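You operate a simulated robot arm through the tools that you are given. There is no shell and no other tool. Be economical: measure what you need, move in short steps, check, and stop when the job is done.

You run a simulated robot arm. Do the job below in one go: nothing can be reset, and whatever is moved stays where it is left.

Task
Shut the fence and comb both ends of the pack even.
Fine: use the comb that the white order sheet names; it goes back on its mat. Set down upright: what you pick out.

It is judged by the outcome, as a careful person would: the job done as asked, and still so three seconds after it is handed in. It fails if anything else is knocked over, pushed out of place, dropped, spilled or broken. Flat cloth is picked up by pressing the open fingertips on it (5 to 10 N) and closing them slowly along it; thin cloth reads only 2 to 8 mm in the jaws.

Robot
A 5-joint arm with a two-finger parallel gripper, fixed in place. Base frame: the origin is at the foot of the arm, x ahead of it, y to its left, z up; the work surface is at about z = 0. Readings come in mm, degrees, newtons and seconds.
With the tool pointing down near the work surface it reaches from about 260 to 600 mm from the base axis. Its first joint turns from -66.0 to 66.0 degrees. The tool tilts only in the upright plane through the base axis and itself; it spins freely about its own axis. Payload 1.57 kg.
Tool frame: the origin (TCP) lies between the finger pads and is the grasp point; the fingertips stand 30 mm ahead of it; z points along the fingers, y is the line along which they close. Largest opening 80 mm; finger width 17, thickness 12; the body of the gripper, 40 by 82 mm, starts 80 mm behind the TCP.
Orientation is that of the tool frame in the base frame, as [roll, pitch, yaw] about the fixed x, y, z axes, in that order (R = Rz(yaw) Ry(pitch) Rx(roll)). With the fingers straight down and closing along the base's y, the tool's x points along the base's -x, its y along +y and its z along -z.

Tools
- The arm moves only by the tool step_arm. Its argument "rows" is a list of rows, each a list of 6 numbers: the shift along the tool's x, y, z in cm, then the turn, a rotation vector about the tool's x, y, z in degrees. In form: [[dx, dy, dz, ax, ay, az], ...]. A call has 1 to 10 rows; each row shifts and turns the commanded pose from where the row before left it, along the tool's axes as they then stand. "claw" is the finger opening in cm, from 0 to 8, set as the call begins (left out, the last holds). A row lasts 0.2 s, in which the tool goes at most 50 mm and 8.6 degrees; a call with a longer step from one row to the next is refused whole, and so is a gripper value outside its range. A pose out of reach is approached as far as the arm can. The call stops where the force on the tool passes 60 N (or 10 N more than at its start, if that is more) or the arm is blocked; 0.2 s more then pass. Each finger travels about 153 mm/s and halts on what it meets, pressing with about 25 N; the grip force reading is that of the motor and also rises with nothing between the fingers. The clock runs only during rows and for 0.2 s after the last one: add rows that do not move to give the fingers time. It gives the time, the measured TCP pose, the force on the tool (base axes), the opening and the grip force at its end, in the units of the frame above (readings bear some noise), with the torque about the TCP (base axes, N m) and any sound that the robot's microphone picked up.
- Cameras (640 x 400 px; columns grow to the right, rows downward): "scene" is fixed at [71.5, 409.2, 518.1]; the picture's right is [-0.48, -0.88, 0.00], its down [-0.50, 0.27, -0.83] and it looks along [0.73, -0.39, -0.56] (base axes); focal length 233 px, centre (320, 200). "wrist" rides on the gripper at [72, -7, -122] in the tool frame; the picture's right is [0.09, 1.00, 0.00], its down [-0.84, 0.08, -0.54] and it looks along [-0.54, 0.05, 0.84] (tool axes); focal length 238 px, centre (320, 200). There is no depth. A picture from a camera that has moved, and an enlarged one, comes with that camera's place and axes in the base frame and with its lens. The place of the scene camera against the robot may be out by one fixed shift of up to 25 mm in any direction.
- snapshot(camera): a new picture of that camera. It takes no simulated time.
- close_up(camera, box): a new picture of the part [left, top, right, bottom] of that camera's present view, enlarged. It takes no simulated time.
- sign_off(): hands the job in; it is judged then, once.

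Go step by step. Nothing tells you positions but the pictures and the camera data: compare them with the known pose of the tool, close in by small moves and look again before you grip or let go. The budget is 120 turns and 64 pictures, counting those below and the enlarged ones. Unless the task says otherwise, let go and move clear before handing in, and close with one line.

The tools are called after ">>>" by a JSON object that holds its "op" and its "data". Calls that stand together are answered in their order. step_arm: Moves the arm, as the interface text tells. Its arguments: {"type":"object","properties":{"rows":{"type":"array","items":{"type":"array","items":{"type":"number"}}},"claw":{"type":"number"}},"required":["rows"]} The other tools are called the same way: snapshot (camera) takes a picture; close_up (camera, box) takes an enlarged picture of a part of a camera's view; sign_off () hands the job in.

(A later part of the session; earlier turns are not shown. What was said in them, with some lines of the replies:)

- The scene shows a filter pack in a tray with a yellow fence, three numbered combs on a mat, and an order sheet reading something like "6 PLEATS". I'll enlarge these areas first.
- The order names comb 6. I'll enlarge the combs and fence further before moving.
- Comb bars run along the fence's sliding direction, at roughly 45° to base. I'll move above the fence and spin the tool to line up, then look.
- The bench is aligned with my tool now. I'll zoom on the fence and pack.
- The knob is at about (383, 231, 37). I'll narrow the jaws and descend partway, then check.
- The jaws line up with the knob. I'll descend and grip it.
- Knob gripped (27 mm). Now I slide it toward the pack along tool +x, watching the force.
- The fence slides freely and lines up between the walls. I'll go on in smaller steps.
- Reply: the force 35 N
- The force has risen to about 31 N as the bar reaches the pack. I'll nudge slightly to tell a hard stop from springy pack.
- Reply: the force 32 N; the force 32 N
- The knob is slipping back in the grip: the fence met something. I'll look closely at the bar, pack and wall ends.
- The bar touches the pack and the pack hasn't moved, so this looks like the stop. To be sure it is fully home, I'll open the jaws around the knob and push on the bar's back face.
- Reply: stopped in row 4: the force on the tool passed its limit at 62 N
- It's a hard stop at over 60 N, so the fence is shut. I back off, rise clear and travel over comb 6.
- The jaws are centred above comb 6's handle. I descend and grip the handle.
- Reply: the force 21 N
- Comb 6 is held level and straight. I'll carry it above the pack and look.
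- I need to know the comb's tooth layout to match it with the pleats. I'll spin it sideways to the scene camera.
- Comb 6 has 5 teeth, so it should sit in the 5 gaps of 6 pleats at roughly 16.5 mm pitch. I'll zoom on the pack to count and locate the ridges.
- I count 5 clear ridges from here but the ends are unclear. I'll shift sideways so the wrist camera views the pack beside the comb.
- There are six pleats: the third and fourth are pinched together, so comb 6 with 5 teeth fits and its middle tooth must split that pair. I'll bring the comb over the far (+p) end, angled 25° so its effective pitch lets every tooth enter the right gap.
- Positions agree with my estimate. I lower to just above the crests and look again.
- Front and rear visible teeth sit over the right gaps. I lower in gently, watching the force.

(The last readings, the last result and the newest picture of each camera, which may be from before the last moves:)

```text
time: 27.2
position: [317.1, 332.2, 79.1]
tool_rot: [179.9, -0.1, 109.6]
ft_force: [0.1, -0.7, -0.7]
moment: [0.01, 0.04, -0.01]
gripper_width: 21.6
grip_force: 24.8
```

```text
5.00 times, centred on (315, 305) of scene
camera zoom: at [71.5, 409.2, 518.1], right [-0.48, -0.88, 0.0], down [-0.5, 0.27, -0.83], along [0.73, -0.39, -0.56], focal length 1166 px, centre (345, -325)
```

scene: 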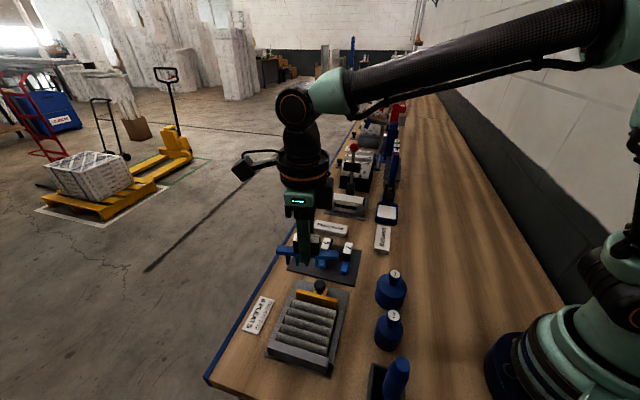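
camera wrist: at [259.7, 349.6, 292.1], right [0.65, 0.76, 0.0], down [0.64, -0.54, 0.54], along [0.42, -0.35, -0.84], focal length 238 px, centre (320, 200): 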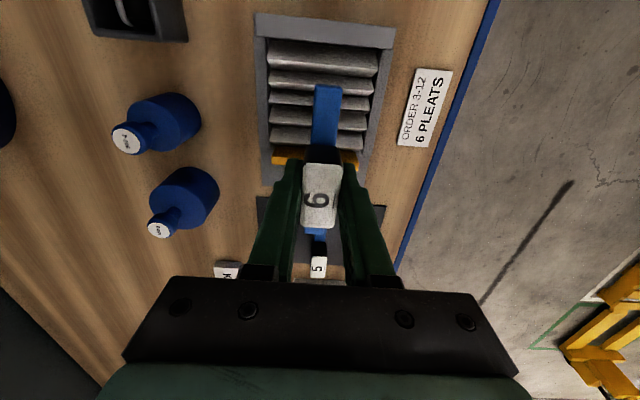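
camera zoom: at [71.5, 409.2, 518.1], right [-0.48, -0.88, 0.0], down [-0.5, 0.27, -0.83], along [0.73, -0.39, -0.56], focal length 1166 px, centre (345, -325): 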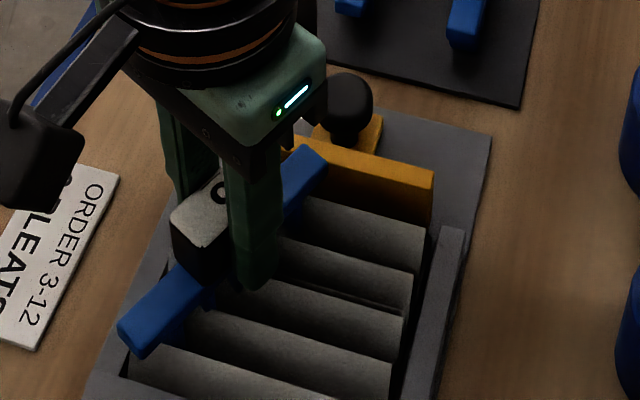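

No resistance so far. I now turn the comb square to the pack and centre it along the pack (spreading move).

>>> {"op": "step_arm", "data": {"rows": [[0, 0, 0, 0, 0, -6.4], [0, 0, 0, 0, 0, -6.4], [0, 0, 0, 0, 0, -6.4], [0, 0, 0, 0, 0, -6.4], [0.2, 0, 0, 0, 0, 0], [0.2, 0, 0, 0, 0, 0], [0, 0, 0, 0, 0, 0]]}}

>>> {"op": "close_up", "data": {"camera": "scene", "box": [275, 265, 355, 345]}}

>>> {"op": "close_up", "data": {"camera": "wrist", "box": [200, 0, 400, 200]}}

```text
time: 28.8
position: [316.3, 335.5, 79.6]
tool_rot: [179.8, 0.0, 135.2]
ft_force: [0.4, -0.5, 0.2]
moment: [0.02, 0.0, -0.03]
gripper_width: 21.4
grip_force: 25.5
```

```text
5.00 times, centred on (315, 305) of scene
camera zoom: at [71.5, 409.2, 518.1], right [-0.48, -0.88, 0.0], down [-0.5, 0.27, -0.83], along [0.73, -0.39, -0.56], focal length 1166 px, centre (345, -325)
```

zoom: 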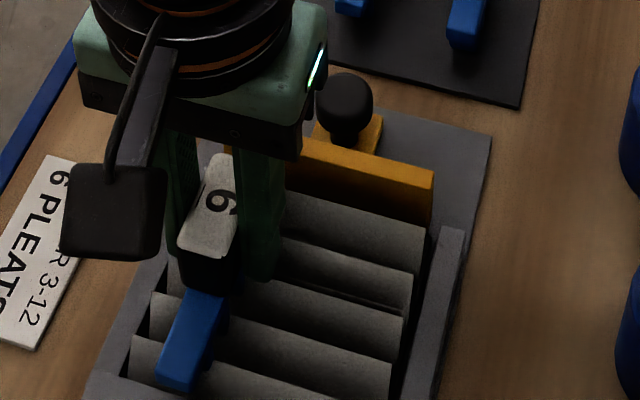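

```text
2.00 times, centred on (300, 100) of wrist
camera zoom: at [259.2, 381.7, 202.4], right [0.64, 0.77, 0.0], down [0.65, -0.54, 0.54], along [0.42, -0.34, -0.84], focal length 477 px, centre (360, 400)
```

zoom: 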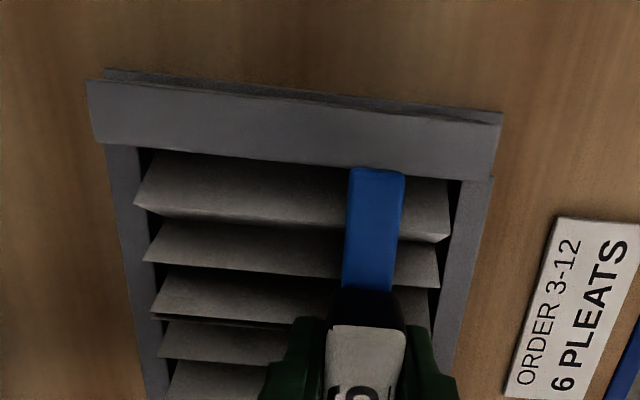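

The pleats haven't shifted yet; the comb presumably must seat fully. I nudge to the centre and lower it until contact.

>>> {"op": "step_arm", "data": {"rows": [[0.1, 0, 0.2, 0, 0, 0], [0, 0, 0.2, 0, 0, 0], [0, 0, 0.2, 0, 0, 0], [0, 0, 0, 0, 0, 0]]}}

>>> {"op": "close_up", "data": {"camera": "scene", "box": [275, 265, 355, 345]}}

```text
time: 29.8
position: [314.7, 334.8, 72.5]
tool_rot: [179.9, 0.1, 135.2]
ft_force: [0.0, 0.0, -1.1]
moment: [0.01, -0.01, 0.0]
gripper_width: 21.3
grip_force: 25.3
```

```text
5.00 times, centred on (315, 305) of scene
camera zoom: at [71.5, 409.2, 518.1], right [-0.48, -0.88, 0.0], down [-0.5, 0.27, -0.83], along [0.73, -0.39, -0.56], focal length 1166 px, centre (345, -325)
```

zoom: 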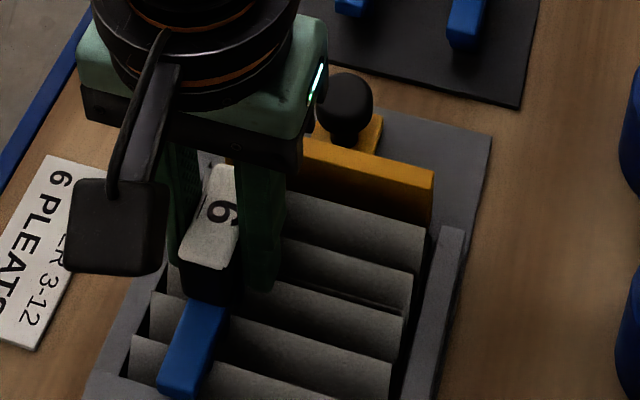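

>>> {"op": "step_arm", "data": {"rows": [[0, 0, 0.2, 0, 0, 0], [0, 0, 0.2, 0, 0, 0], [0, 0, 0, 0, 0, 0]]}}

>>> {"op": "step_arm", "data": {"rows": [[0, 0, 0.2, 0, 0, 0], [0, 0, 0.2, 0, 0, 0], [0, 0, 0, 0, 0, 0]]}}

```text
time: 30.6
position: [314.9, 336.2, 70.0]
tool_rot: [179.7, 0.0, 135.1]
ft_force: [2.7, -5.5, 13.0]
moment: [0.35, 0.49, 0.1]
gripper_width: 21.6
grip_force: 25.3
```

```text
time: 31.4
position: [314.1, 336.4, 65.7]
tool_rot: [179.7, 0.0, 135.1]
ft_force: [5.1, -5.0, 16.4]
moment: [0.3, 0.27, -0.05]
gripper_width: 21.5
grip_force: 24.8
```

Light contact of 13–16 N is building. I check the picture before going further.

>>> {"op": "close_up", "data": {"camera": "scene", "box": [275, 265, 355, 345]}}

>>> {"op": "close_up", "data": {"camera": "wrist", "box": [200, 0, 400, 200]}}

```text
5.00 times, centred on (315, 305) of scene
camera zoom: at [71.4, 409.1, 518.2], right [-0.48, -0.88, 0.0], down [-0.5, 0.27, -0.83], along [0.73, -0.39, -0.56], focal length 1166 px, centre (345, -325)
```

zoom: 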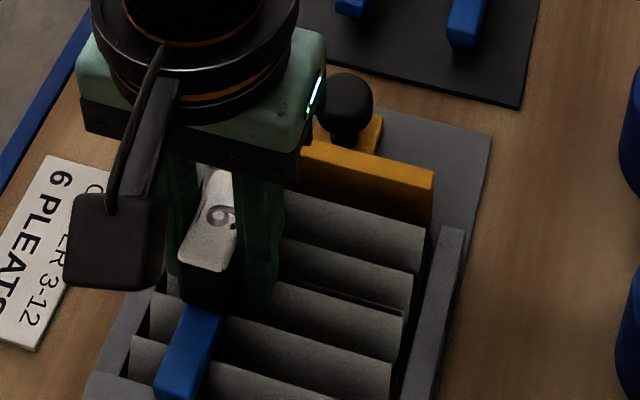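

```text
2.00 times, centred on (300, 100) of wrist
camera zoom: at [258.5, 382.8, 189.3], right [0.64, 0.77, 0.0], down [0.65, -0.54, 0.54], along [0.42, -0.34, -0.84], focal length 477 px, centre (360, 400)
```

zoom: 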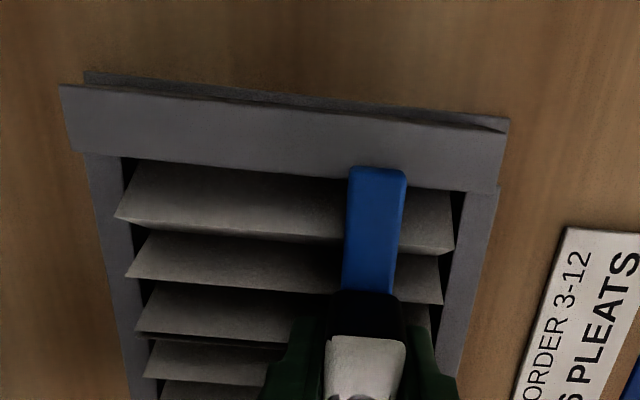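

The comb's bar now rests on the tray, fully in. I lift it straight out and look at that end.

>>> {"op": "step_arm", "data": {"rows": [[0, 0, -1.5, 0, 0, 0], [0, 0, -2.0, 0, 0, 0], [0, 0, -2.5, 0, 0, 0], [0, 0, -2.5, 0, 0, 0], [0, -2.5, 0, 0, 0, 0], [0, -2.5, 0, 0, 0, 0], [0, 0, 0, 0, 0, 0]]}}

>>> {"op": "close_up", "data": {"camera": "wrist", "box": [230, 0, 430, 200]}}

```text
time: 33.0
position: [279.7, 300.1, 150.6]
tool_rot: [179.8, 0.0, 135.2]
ft_force: [-0.5, 0.5, -1.0]
moment: [-0.01, 0.0, 0.03]
gripper_width: 21.7
grip_force: 24.4
```

```text
2.00 times, centred on (330, 100) of wrist
camera zoom: at [222.6, 347.3, 273.9], right [0.64, 0.77, 0.0], down [0.65, -0.54, 0.54], along [0.42, -0.34, -0.84], focal length 477 px, centre (300, 400)
```

zoom: 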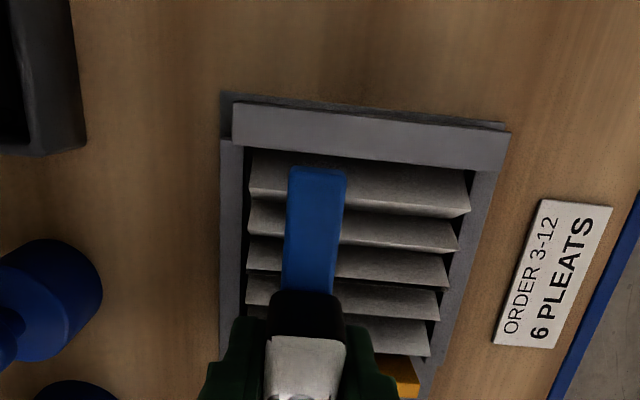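

>>> {"op": "close_up", "data": {"camera": "wrist", "box": [350, 70, 430, 190]}}

```text
3.33 times, centred on (390, 130) of wrist
camera zoom: at [222.6, 347.3, 273.9], right [0.64, 0.77, 0.0], down [0.65, -0.54, 0.54], along [0.42, -0.34, -0.84], focal length 794 px, centre (87, 433)
```

zoom: 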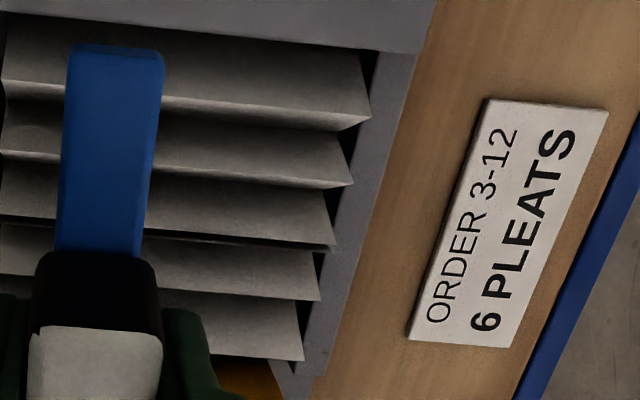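

That end is unchanged, so the comb must sit nearer the pleat ends and stay seated. I'll try the near (-p) end, where the scene camera can see the result: shift to about 12 mm closer to the end and seat there.

>>> {"op": "step_arm", "data": {"rows": [[0.1, -1.2, 0, 0, 0, 0], [0, 0, 2.5, 0, 0, 0], [0, 0, 2.5, 0, 0, 0], [0, 0, 1.5, 0, 0, 0], [0, 0, 0.7, 0, 0, 0], [0, 0, 0, 0, 0, 0]]}}

>>> {"op": "close_up", "data": {"camera": "scene", "box": [275, 265, 355, 375]}}

```text
time: 34.4
position: [269.2, 292.1, 77.0]
tool_rot: [179.8, 0.0, 135.2]
ft_force: [0.8, 0.6, -1.0]
moment: [-0.04, 0.04, -0.03]
gripper_width: 21.7
grip_force: 24.6
```

```text
3.64 times, centred on (315, 320) of scene
camera zoom: at [71.5, 409.2, 518.1], right [-0.48, -0.88, 0.0], down [-0.5, 0.27, -0.83], along [0.73, -0.39, -0.56], focal length 848 px, centre (338, -236)
```

zoom: 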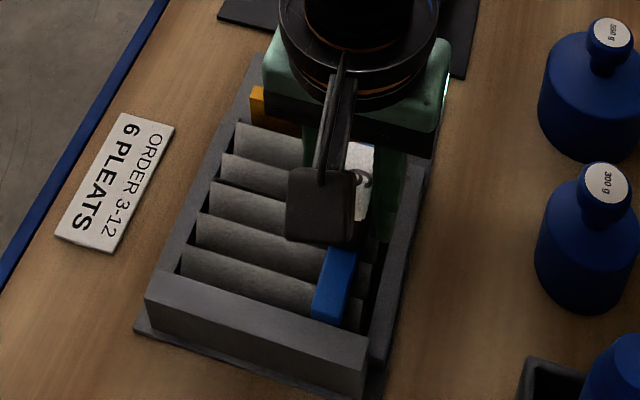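

>>> {"op": "step_arm", "data": {"rows": [[0, 0, 0.2, 0, 0, 0], [0, 0, 0.2, 0, 0, 0], [0, 0, 0.2, 0, 0, 0], [0, 0, 0.15, 0, 0, 0], [0, 0, 0, 0, 0, 0]]}}

```text
time: 35.6
position: [271.2, 291.7, 71.6]
tool_rot: [179.9, 0.0, 135.2]
ft_force: [0.2, 0.3, -1.2]
moment: [0.01, 0.0, -0.01]
gripper_width: 21.4
grip_force: 24.9
```

>>> {"op": "step_arm", "data": {"rows": [[0, 0, 0.2, 0, 0, 0], [0, 0, 0.2, 0, 0, 0], [0, 0, 0, 0, 0, 0]]}}

```text
time: 36.4
position: [269.9, 292.4, 65.2]
tool_rot: [179.9, -0.1, 135.2]
ft_force: [-1.4, -1.7, 2.5]
moment: [0.09, 0.13, 0.07]
gripper_width: 21.4
grip_force: 24.7
```

>>> {"op": "step_arm", "data": {"rows": [[0, 0, 0.15, 0, 0, 0], [0, 0, 0, 0, 0, 0], [0, 0, 0, 0, 0, 0]]}}

>>> {"op": "close_up", "data": {"camera": "scene", "box": [265, 275, 345, 375]}}

```text
time: 37.2
position: [270.6, 292.4, 65.2]
tool_rot: [179.7, 0.0, 135.2]
ft_force: [-0.1, -3.5, 22.5]
moment: [-0.1, 0.08, 0.06]
gripper_width: 21.6
grip_force: 25.2
```

```text
4.00 times, centred on (305, 325) of scene
camera zoom: at [71.4, 409.1, 518.2], right [-0.48, -0.88, 0.0], down [-0.5, 0.27, -0.83], along [0.73, -0.39, -0.56], focal length 933 px, centre (380, -300)
```

zoom: 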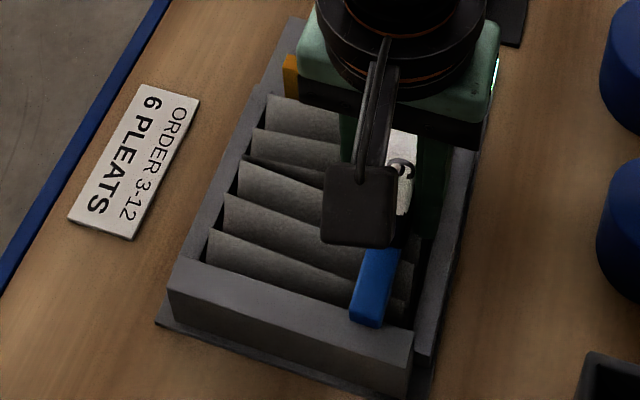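

It worked: the pleats now fan open evenly at this end (p ≈ 398). I lift out and do the mirror position at the other end (p ≈ 473).

>>> {"op": "step_arm", "data": {"rows": [[0, 0, -1.0, 0, 0, 0], [0, 0, -2.0, 0, 0, 0], [0, 0, -2.5, 0, 0, 0], [0, 0, -0.5, 0, 0, 0], [0.0, 2.5, 0, 0, 0, 0], [0.05, 2.5, 0, 0, 0, 0], [0.05, 2.5, 0, 0, 0, 0], [0, 0, 0, 0, 0, 0]]}}

>>> {"op": "close_up", "data": {"camera": "wrist", "box": [200, 0, 400, 200]}}

```text
time: 39.0
position: [322.6, 347.6, 125.7]
tool_rot: [179.9, 0.0, 135.2]
ft_force: [-0.3, -0.5, -1.5]
moment: [0.02, -0.03, -0.02]
gripper_width: 21.4
grip_force: 24.8
```

```text
2.00 times, centred on (300, 100) of wrist
camera zoom: at [266.4, 394.3, 248.5], right [0.64, 0.77, 0.0], down [0.65, -0.54, 0.54], along [0.42, -0.34, -0.84], focal length 477 px, centre (360, 400)
```

zoom: 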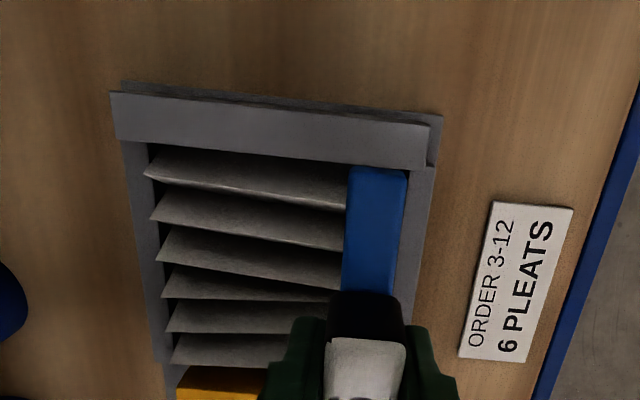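

The near end is now even with six pleats clearly spaced. I lower at the far end.

>>> {"op": "step_arm", "data": {"rows": [[-0.1, 0, 2.5, 0, 0, 0], [0, 0, 1.5, 0, 0, 0], [0, 0, 0.8, 0, 0, 0], [0, 0, 0.4, 0, 0, 0], [0, 0, 0.3, 0, 0, 0], [0, 0, 0, 0, 0, 0]]}}

>>> {"op": "step_arm", "data": {"rows": [[0, 0, 0.2, 0, 0, 0], [0, 0, 0.2, 0, 0, 0], [0, 0, 0, 0, 0, 0]]}}

```text
time: 40.4
position: [322.5, 345.7, 70.4]
tool_rot: [179.9, 0.1, 135.2]
ft_force: [-0.5, 0.6, -0.8]
moment: [0.04, -0.01, -0.03]
gripper_width: 21.6
grip_force: 25.2
```

```text
time: 41.2
position: [322.6, 345.4, 67.1]
tool_rot: [179.9, -0.1, 135.1]
ft_force: [0.5, -0.6, 0.3]
moment: [0.04, 0.01, 0.0]
gripper_width: 21.5
grip_force: 25.5
```

>>> {"op": "step_arm", "data": {"rows": [[0, 0, 0.15, 0, 0, 0], [0, 0, 0.15, 0, 0, 0], [0, 0, 0, 0, 0, 0], [0, 0, 0, 0, 0, 0]]}}

>>> {"op": "close_up", "data": {"camera": "scene", "box": [265, 275, 345, 375]}}

```text
time: 42.2
position: [322.9, 346.7, 64.9]
tool_rot: [179.7, 0.0, 135.2]
ft_force: [-2.4, -2.6, 22.0]
moment: [-0.11, 0.09, -0.01]
gripper_width: 21.5
grip_force: 24.5
```

```text
4.00 times, centred on (305, 325) of scene
camera zoom: at [71.4, 409.1, 518.2], right [-0.48, -0.88, 0.0], down [-0.5, 0.27, -0.83], along [0.73, -0.39, -0.56], focal length 933 px, centre (380, -300)
```

zoom: 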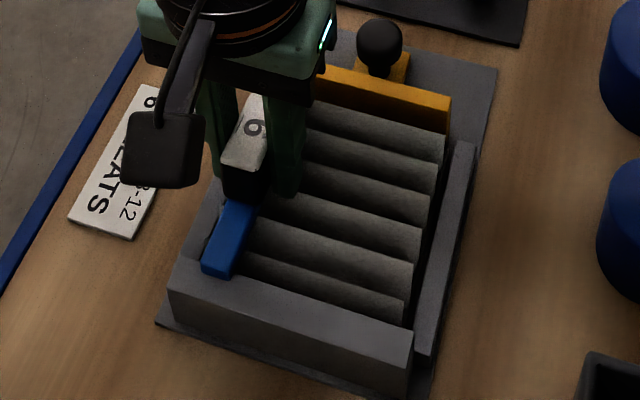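

Both ends are now even and the lines are parallel. I lift out and carry the comb back to its mat.

>>> {"op": "step_arm", "data": {"rows": [[0, 0, -1.0, 0, 0, 0], [0, 0, -2.0, 0, 0, 0], [0, 0, -3, 0, 0, 0], [0, 0, -3, 0, 0, 0], [-3.45, 0.61, 0, 0, 0, 0], [-3.45, 0.61, 0, 0, 0, 0], [-3.45, 0.61, 0, 0, 0, 0], [-3.45, 0.61, 0, 0, 0, 0], [-3.45, 0.61, 0, 0, 0, 0], [-3.45, 0.61, 0, 0, 0, 0]]}}

>>> {"op": "step_arm", "data": {"rows": [[0, 0, 2, 0, 0, 0.7], [0, 0, 2, 0, 0, 0], [0, 0, 1.5, 0, 0, 0], [0, 0, 0, 0, 0, 0]]}}

>>> {"op": "snapshot", "data": {"camera": "wrist"}}

>>> {"op": "close_up", "data": {"camera": "scene", "box": [260, 220, 360, 380]}}

```text
time: 44.4
position: [496.4, 226.3, 152.2]
tool_rot: [179.9, 0.0, 135.3]
ft_force: [0.7, -0.3, 0.2]
moment: [0.02, -0.02, 0.02]
gripper_width: 21.7
grip_force: 24.8
```

```text
time: 45.4
position: [496.4, 225.8, 96.6]
tool_rot: [179.8, 0.0, 134.5]
ft_force: [-0.4, 0.0, 0.4]
moment: [-0.04, -0.01, 0.02]
gripper_width: 21.5
grip_force: 25.7
```

```text
7 pictures are left
camera wrist: at [440.9, 273.8, 220.5], right [0.65, 0.76, 0.0], down [0.64, -0.54, 0.54], along [0.42, -0.35, -0.84], focal length 238 px, centre (320, 200)
```

wrist: 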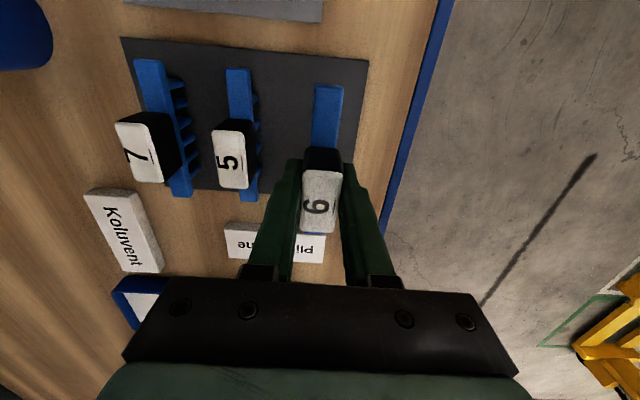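

```text
2.50 times, centred on (310, 300) of scene
camera zoom: at [71.5, 409.2, 518.1], right [-0.48, -0.88, 0.0], down [-0.5, 0.27, -0.83], along [0.73, -0.39, -0.56], focal length 583 px, centre (345, -50)
```

zoom: 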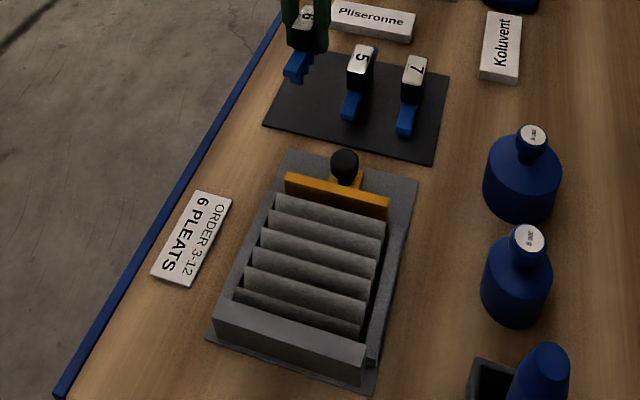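

The pack shows six even ridges and the fence is still shut. I lower the comb onto its mat slowly until it touches.

>>> {"op": "step_arm", "data": {"rows": [[0, 0, 1.5, 0, 0, 0], [0, 0, 1.0, 0, 0, 0], [0, 0, 0.6, 0, 0, 0], [0, 0, 0.2, 0, 0, 0], [0, 0, 0, 0, 0, 0]]}}

>>> {"op": "step_arm", "data": {"rows": [[0, 0, 0.15, 0, 0, 0], [0, 0, 0.15, 0, 0, 0], [0, 0, 0, 0, 0, 0]]}}

```text
time: 46.6
position: [495.3, 226.0, 65.3]
tool_rot: [179.9, 0.0, 134.5]
ft_force: [0.5, 0.0, -0.5]
moment: [0.01, -0.02, -0.02]
gripper_width: 21.3
grip_force: 25.0
```

```text
time: 47.4
position: [495.0, 225.5, 62.5]
tool_rot: [179.9, 0.0, 134.5]
ft_force: [-0.1, 0.6, -1.5]
moment: [0.01, 0.0, 0.0]
gripper_width: 21.7
grip_force: 24.9
```

>>> {"op": "step_arm", "data": {"rows": [[0, 0, 0.15, 0, 0, 0], [0, 0, 0.15, 0, 0, 0], [0, 0, 0, 0, 0, 0]]}}

>>> {"op": "step_arm", "data": {"rows": [[0, 0, 0.15, 0, 0, 0], [0, 0, 0, 0, 0, 0]]}}

```text
time: 48.2
position: [494.7, 226.2, 59.5]
tool_rot: [179.8, 0.0, 134.5]
ft_force: [0.5, -0.2, -0.9]
moment: [-0.01, 0.02, 0.02]
gripper_width: 21.5
grip_force: 24.7
```

```text
time: 48.8
position: [494.9, 227.2, 58.1]
tool_rot: [179.8, 0.1, 134.4]
ft_force: [-0.6, -0.1, 4.5]
moment: [-0.23, -0.13, -0.08]
gripper_width: 21.2
grip_force: 24.2
```

>>> {"op": "step_arm", "data": {"rows": [[0, 0, 0.1, 0, 0, 0], [0, 0, 0, 0, 0, 0]]}}

>>> {"op": "close_up", "data": {"camera": "scene", "box": [275, 215, 365, 290]}}

```text
time: 49.4
position: [495.0, 226.9, 59.3]
tool_rot: [179.8, 0.1, 134.5]
ft_force: [-2.5, -2.9, 14.2]
moment: [-0.5, -0.28, -0.09]
gripper_width: 21.5
grip_force: 25.5
```

```text
5.33 times, centred on (320, 252) of scene
camera zoom: at [71.4, 409.1, 518.1], right [-0.48, -0.88, 0.0], down [-0.5, 0.27, -0.83], along [0.73, -0.39, -0.56], focal length 1244 px, centre (320, -80)
```

zoom: 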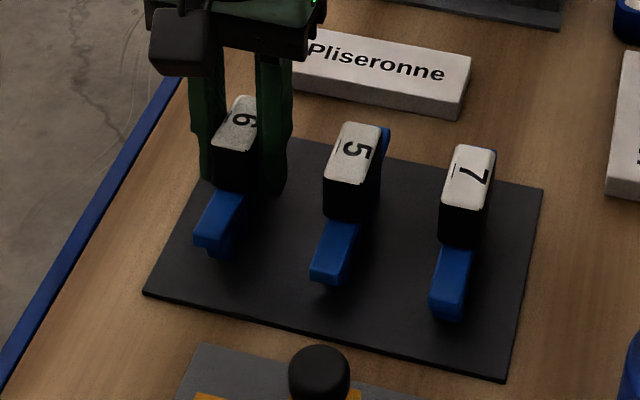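

It stands on the mat in its original spot. I open the jaws gently and check it stays upright.

>>> {"op": "step_arm", "data": {"rows": [[0, 0, 0, 0, 0, 0], [0, 0, 0, 0, 0, 0], [0, 0, 0, 0, 0, 0]], "claw": 4.4}}

>>> {"op": "step_arm", "data": {"rows": [[0, 0, -1.5, 0, 0, 0], [0, 0, -2.5, 0, 0, 0], [0, 0, -3.5, 0, 0, 0], [0, 0, -4, 0, 0, 0], [0, 0, -4, 0, 0, 0], [2, -2, -2, 0, 0, 0], [0, 0, 0, 0, 0, 0]]}}

>>> {"op": "close_up", "data": {"camera": "scene", "box": [275, 215, 365, 290]}}

>>> {"op": "close_up", "data": {"camera": "scene", "box": [260, 270, 360, 380]}}

```text
time: 50.2
position: [495.4, 226.4, 55.7]
tool_rot: [-180.0, 0.0, 134.5]
ft_force: [0.2, 0.1, -0.1]
moment: [0.0, 0.01, -0.03]
gripper_width: 44.2
grip_force: 0.0
```

```text
time: 51.8
position: [465.6, 226.6, 232.9]
tool_rot: [179.9, -0.1, 134.5]
ft_force: [-1.6, 0.9, 0.3]
moment: [0.02, 0.01, -0.02]
gripper_width: 44.1
grip_force: 0.0
```

```text
5.33 times, centred on (320, 252) of scene
camera zoom: at [71.5, 409.2, 518.1], right [-0.48, -0.88, 0.0], down [-0.5, 0.27, -0.83], along [0.73, -0.39, -0.56], focal length 1244 px, centre (320, -80)
```

zoom: 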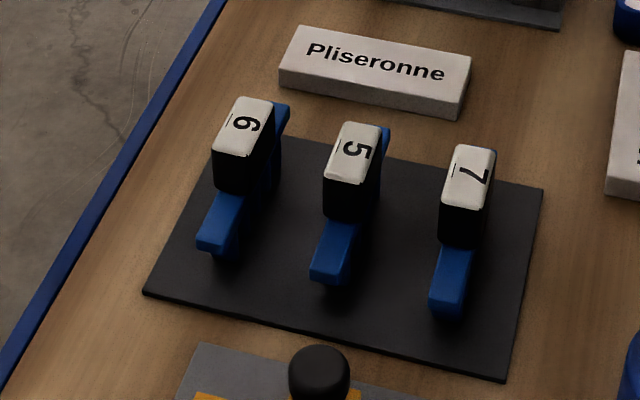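

```text
3.64 times, centred on (310, 325) of scene
camera zoom: at [71.5, 409.2, 518.1], right [-0.48, -0.88, 0.0], down [-0.5, 0.27, -0.83], along [0.73, -0.39, -0.56], focal length 848 px, centre (356, -254)
```

zoom: 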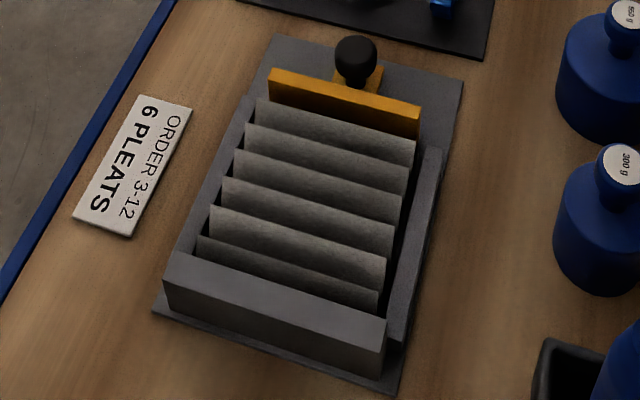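

Comb 6 stands upright on its mat, the fence is shut, and the six pleats are even at both ends. The arm is clear, so I'm handing in.

>>> {"op": "sign_off", "data": {}}

```text
The job is handed in.
```

I shut the fence, combed both ends of the pack even with comb 6, and set the comb back upright on its mat.
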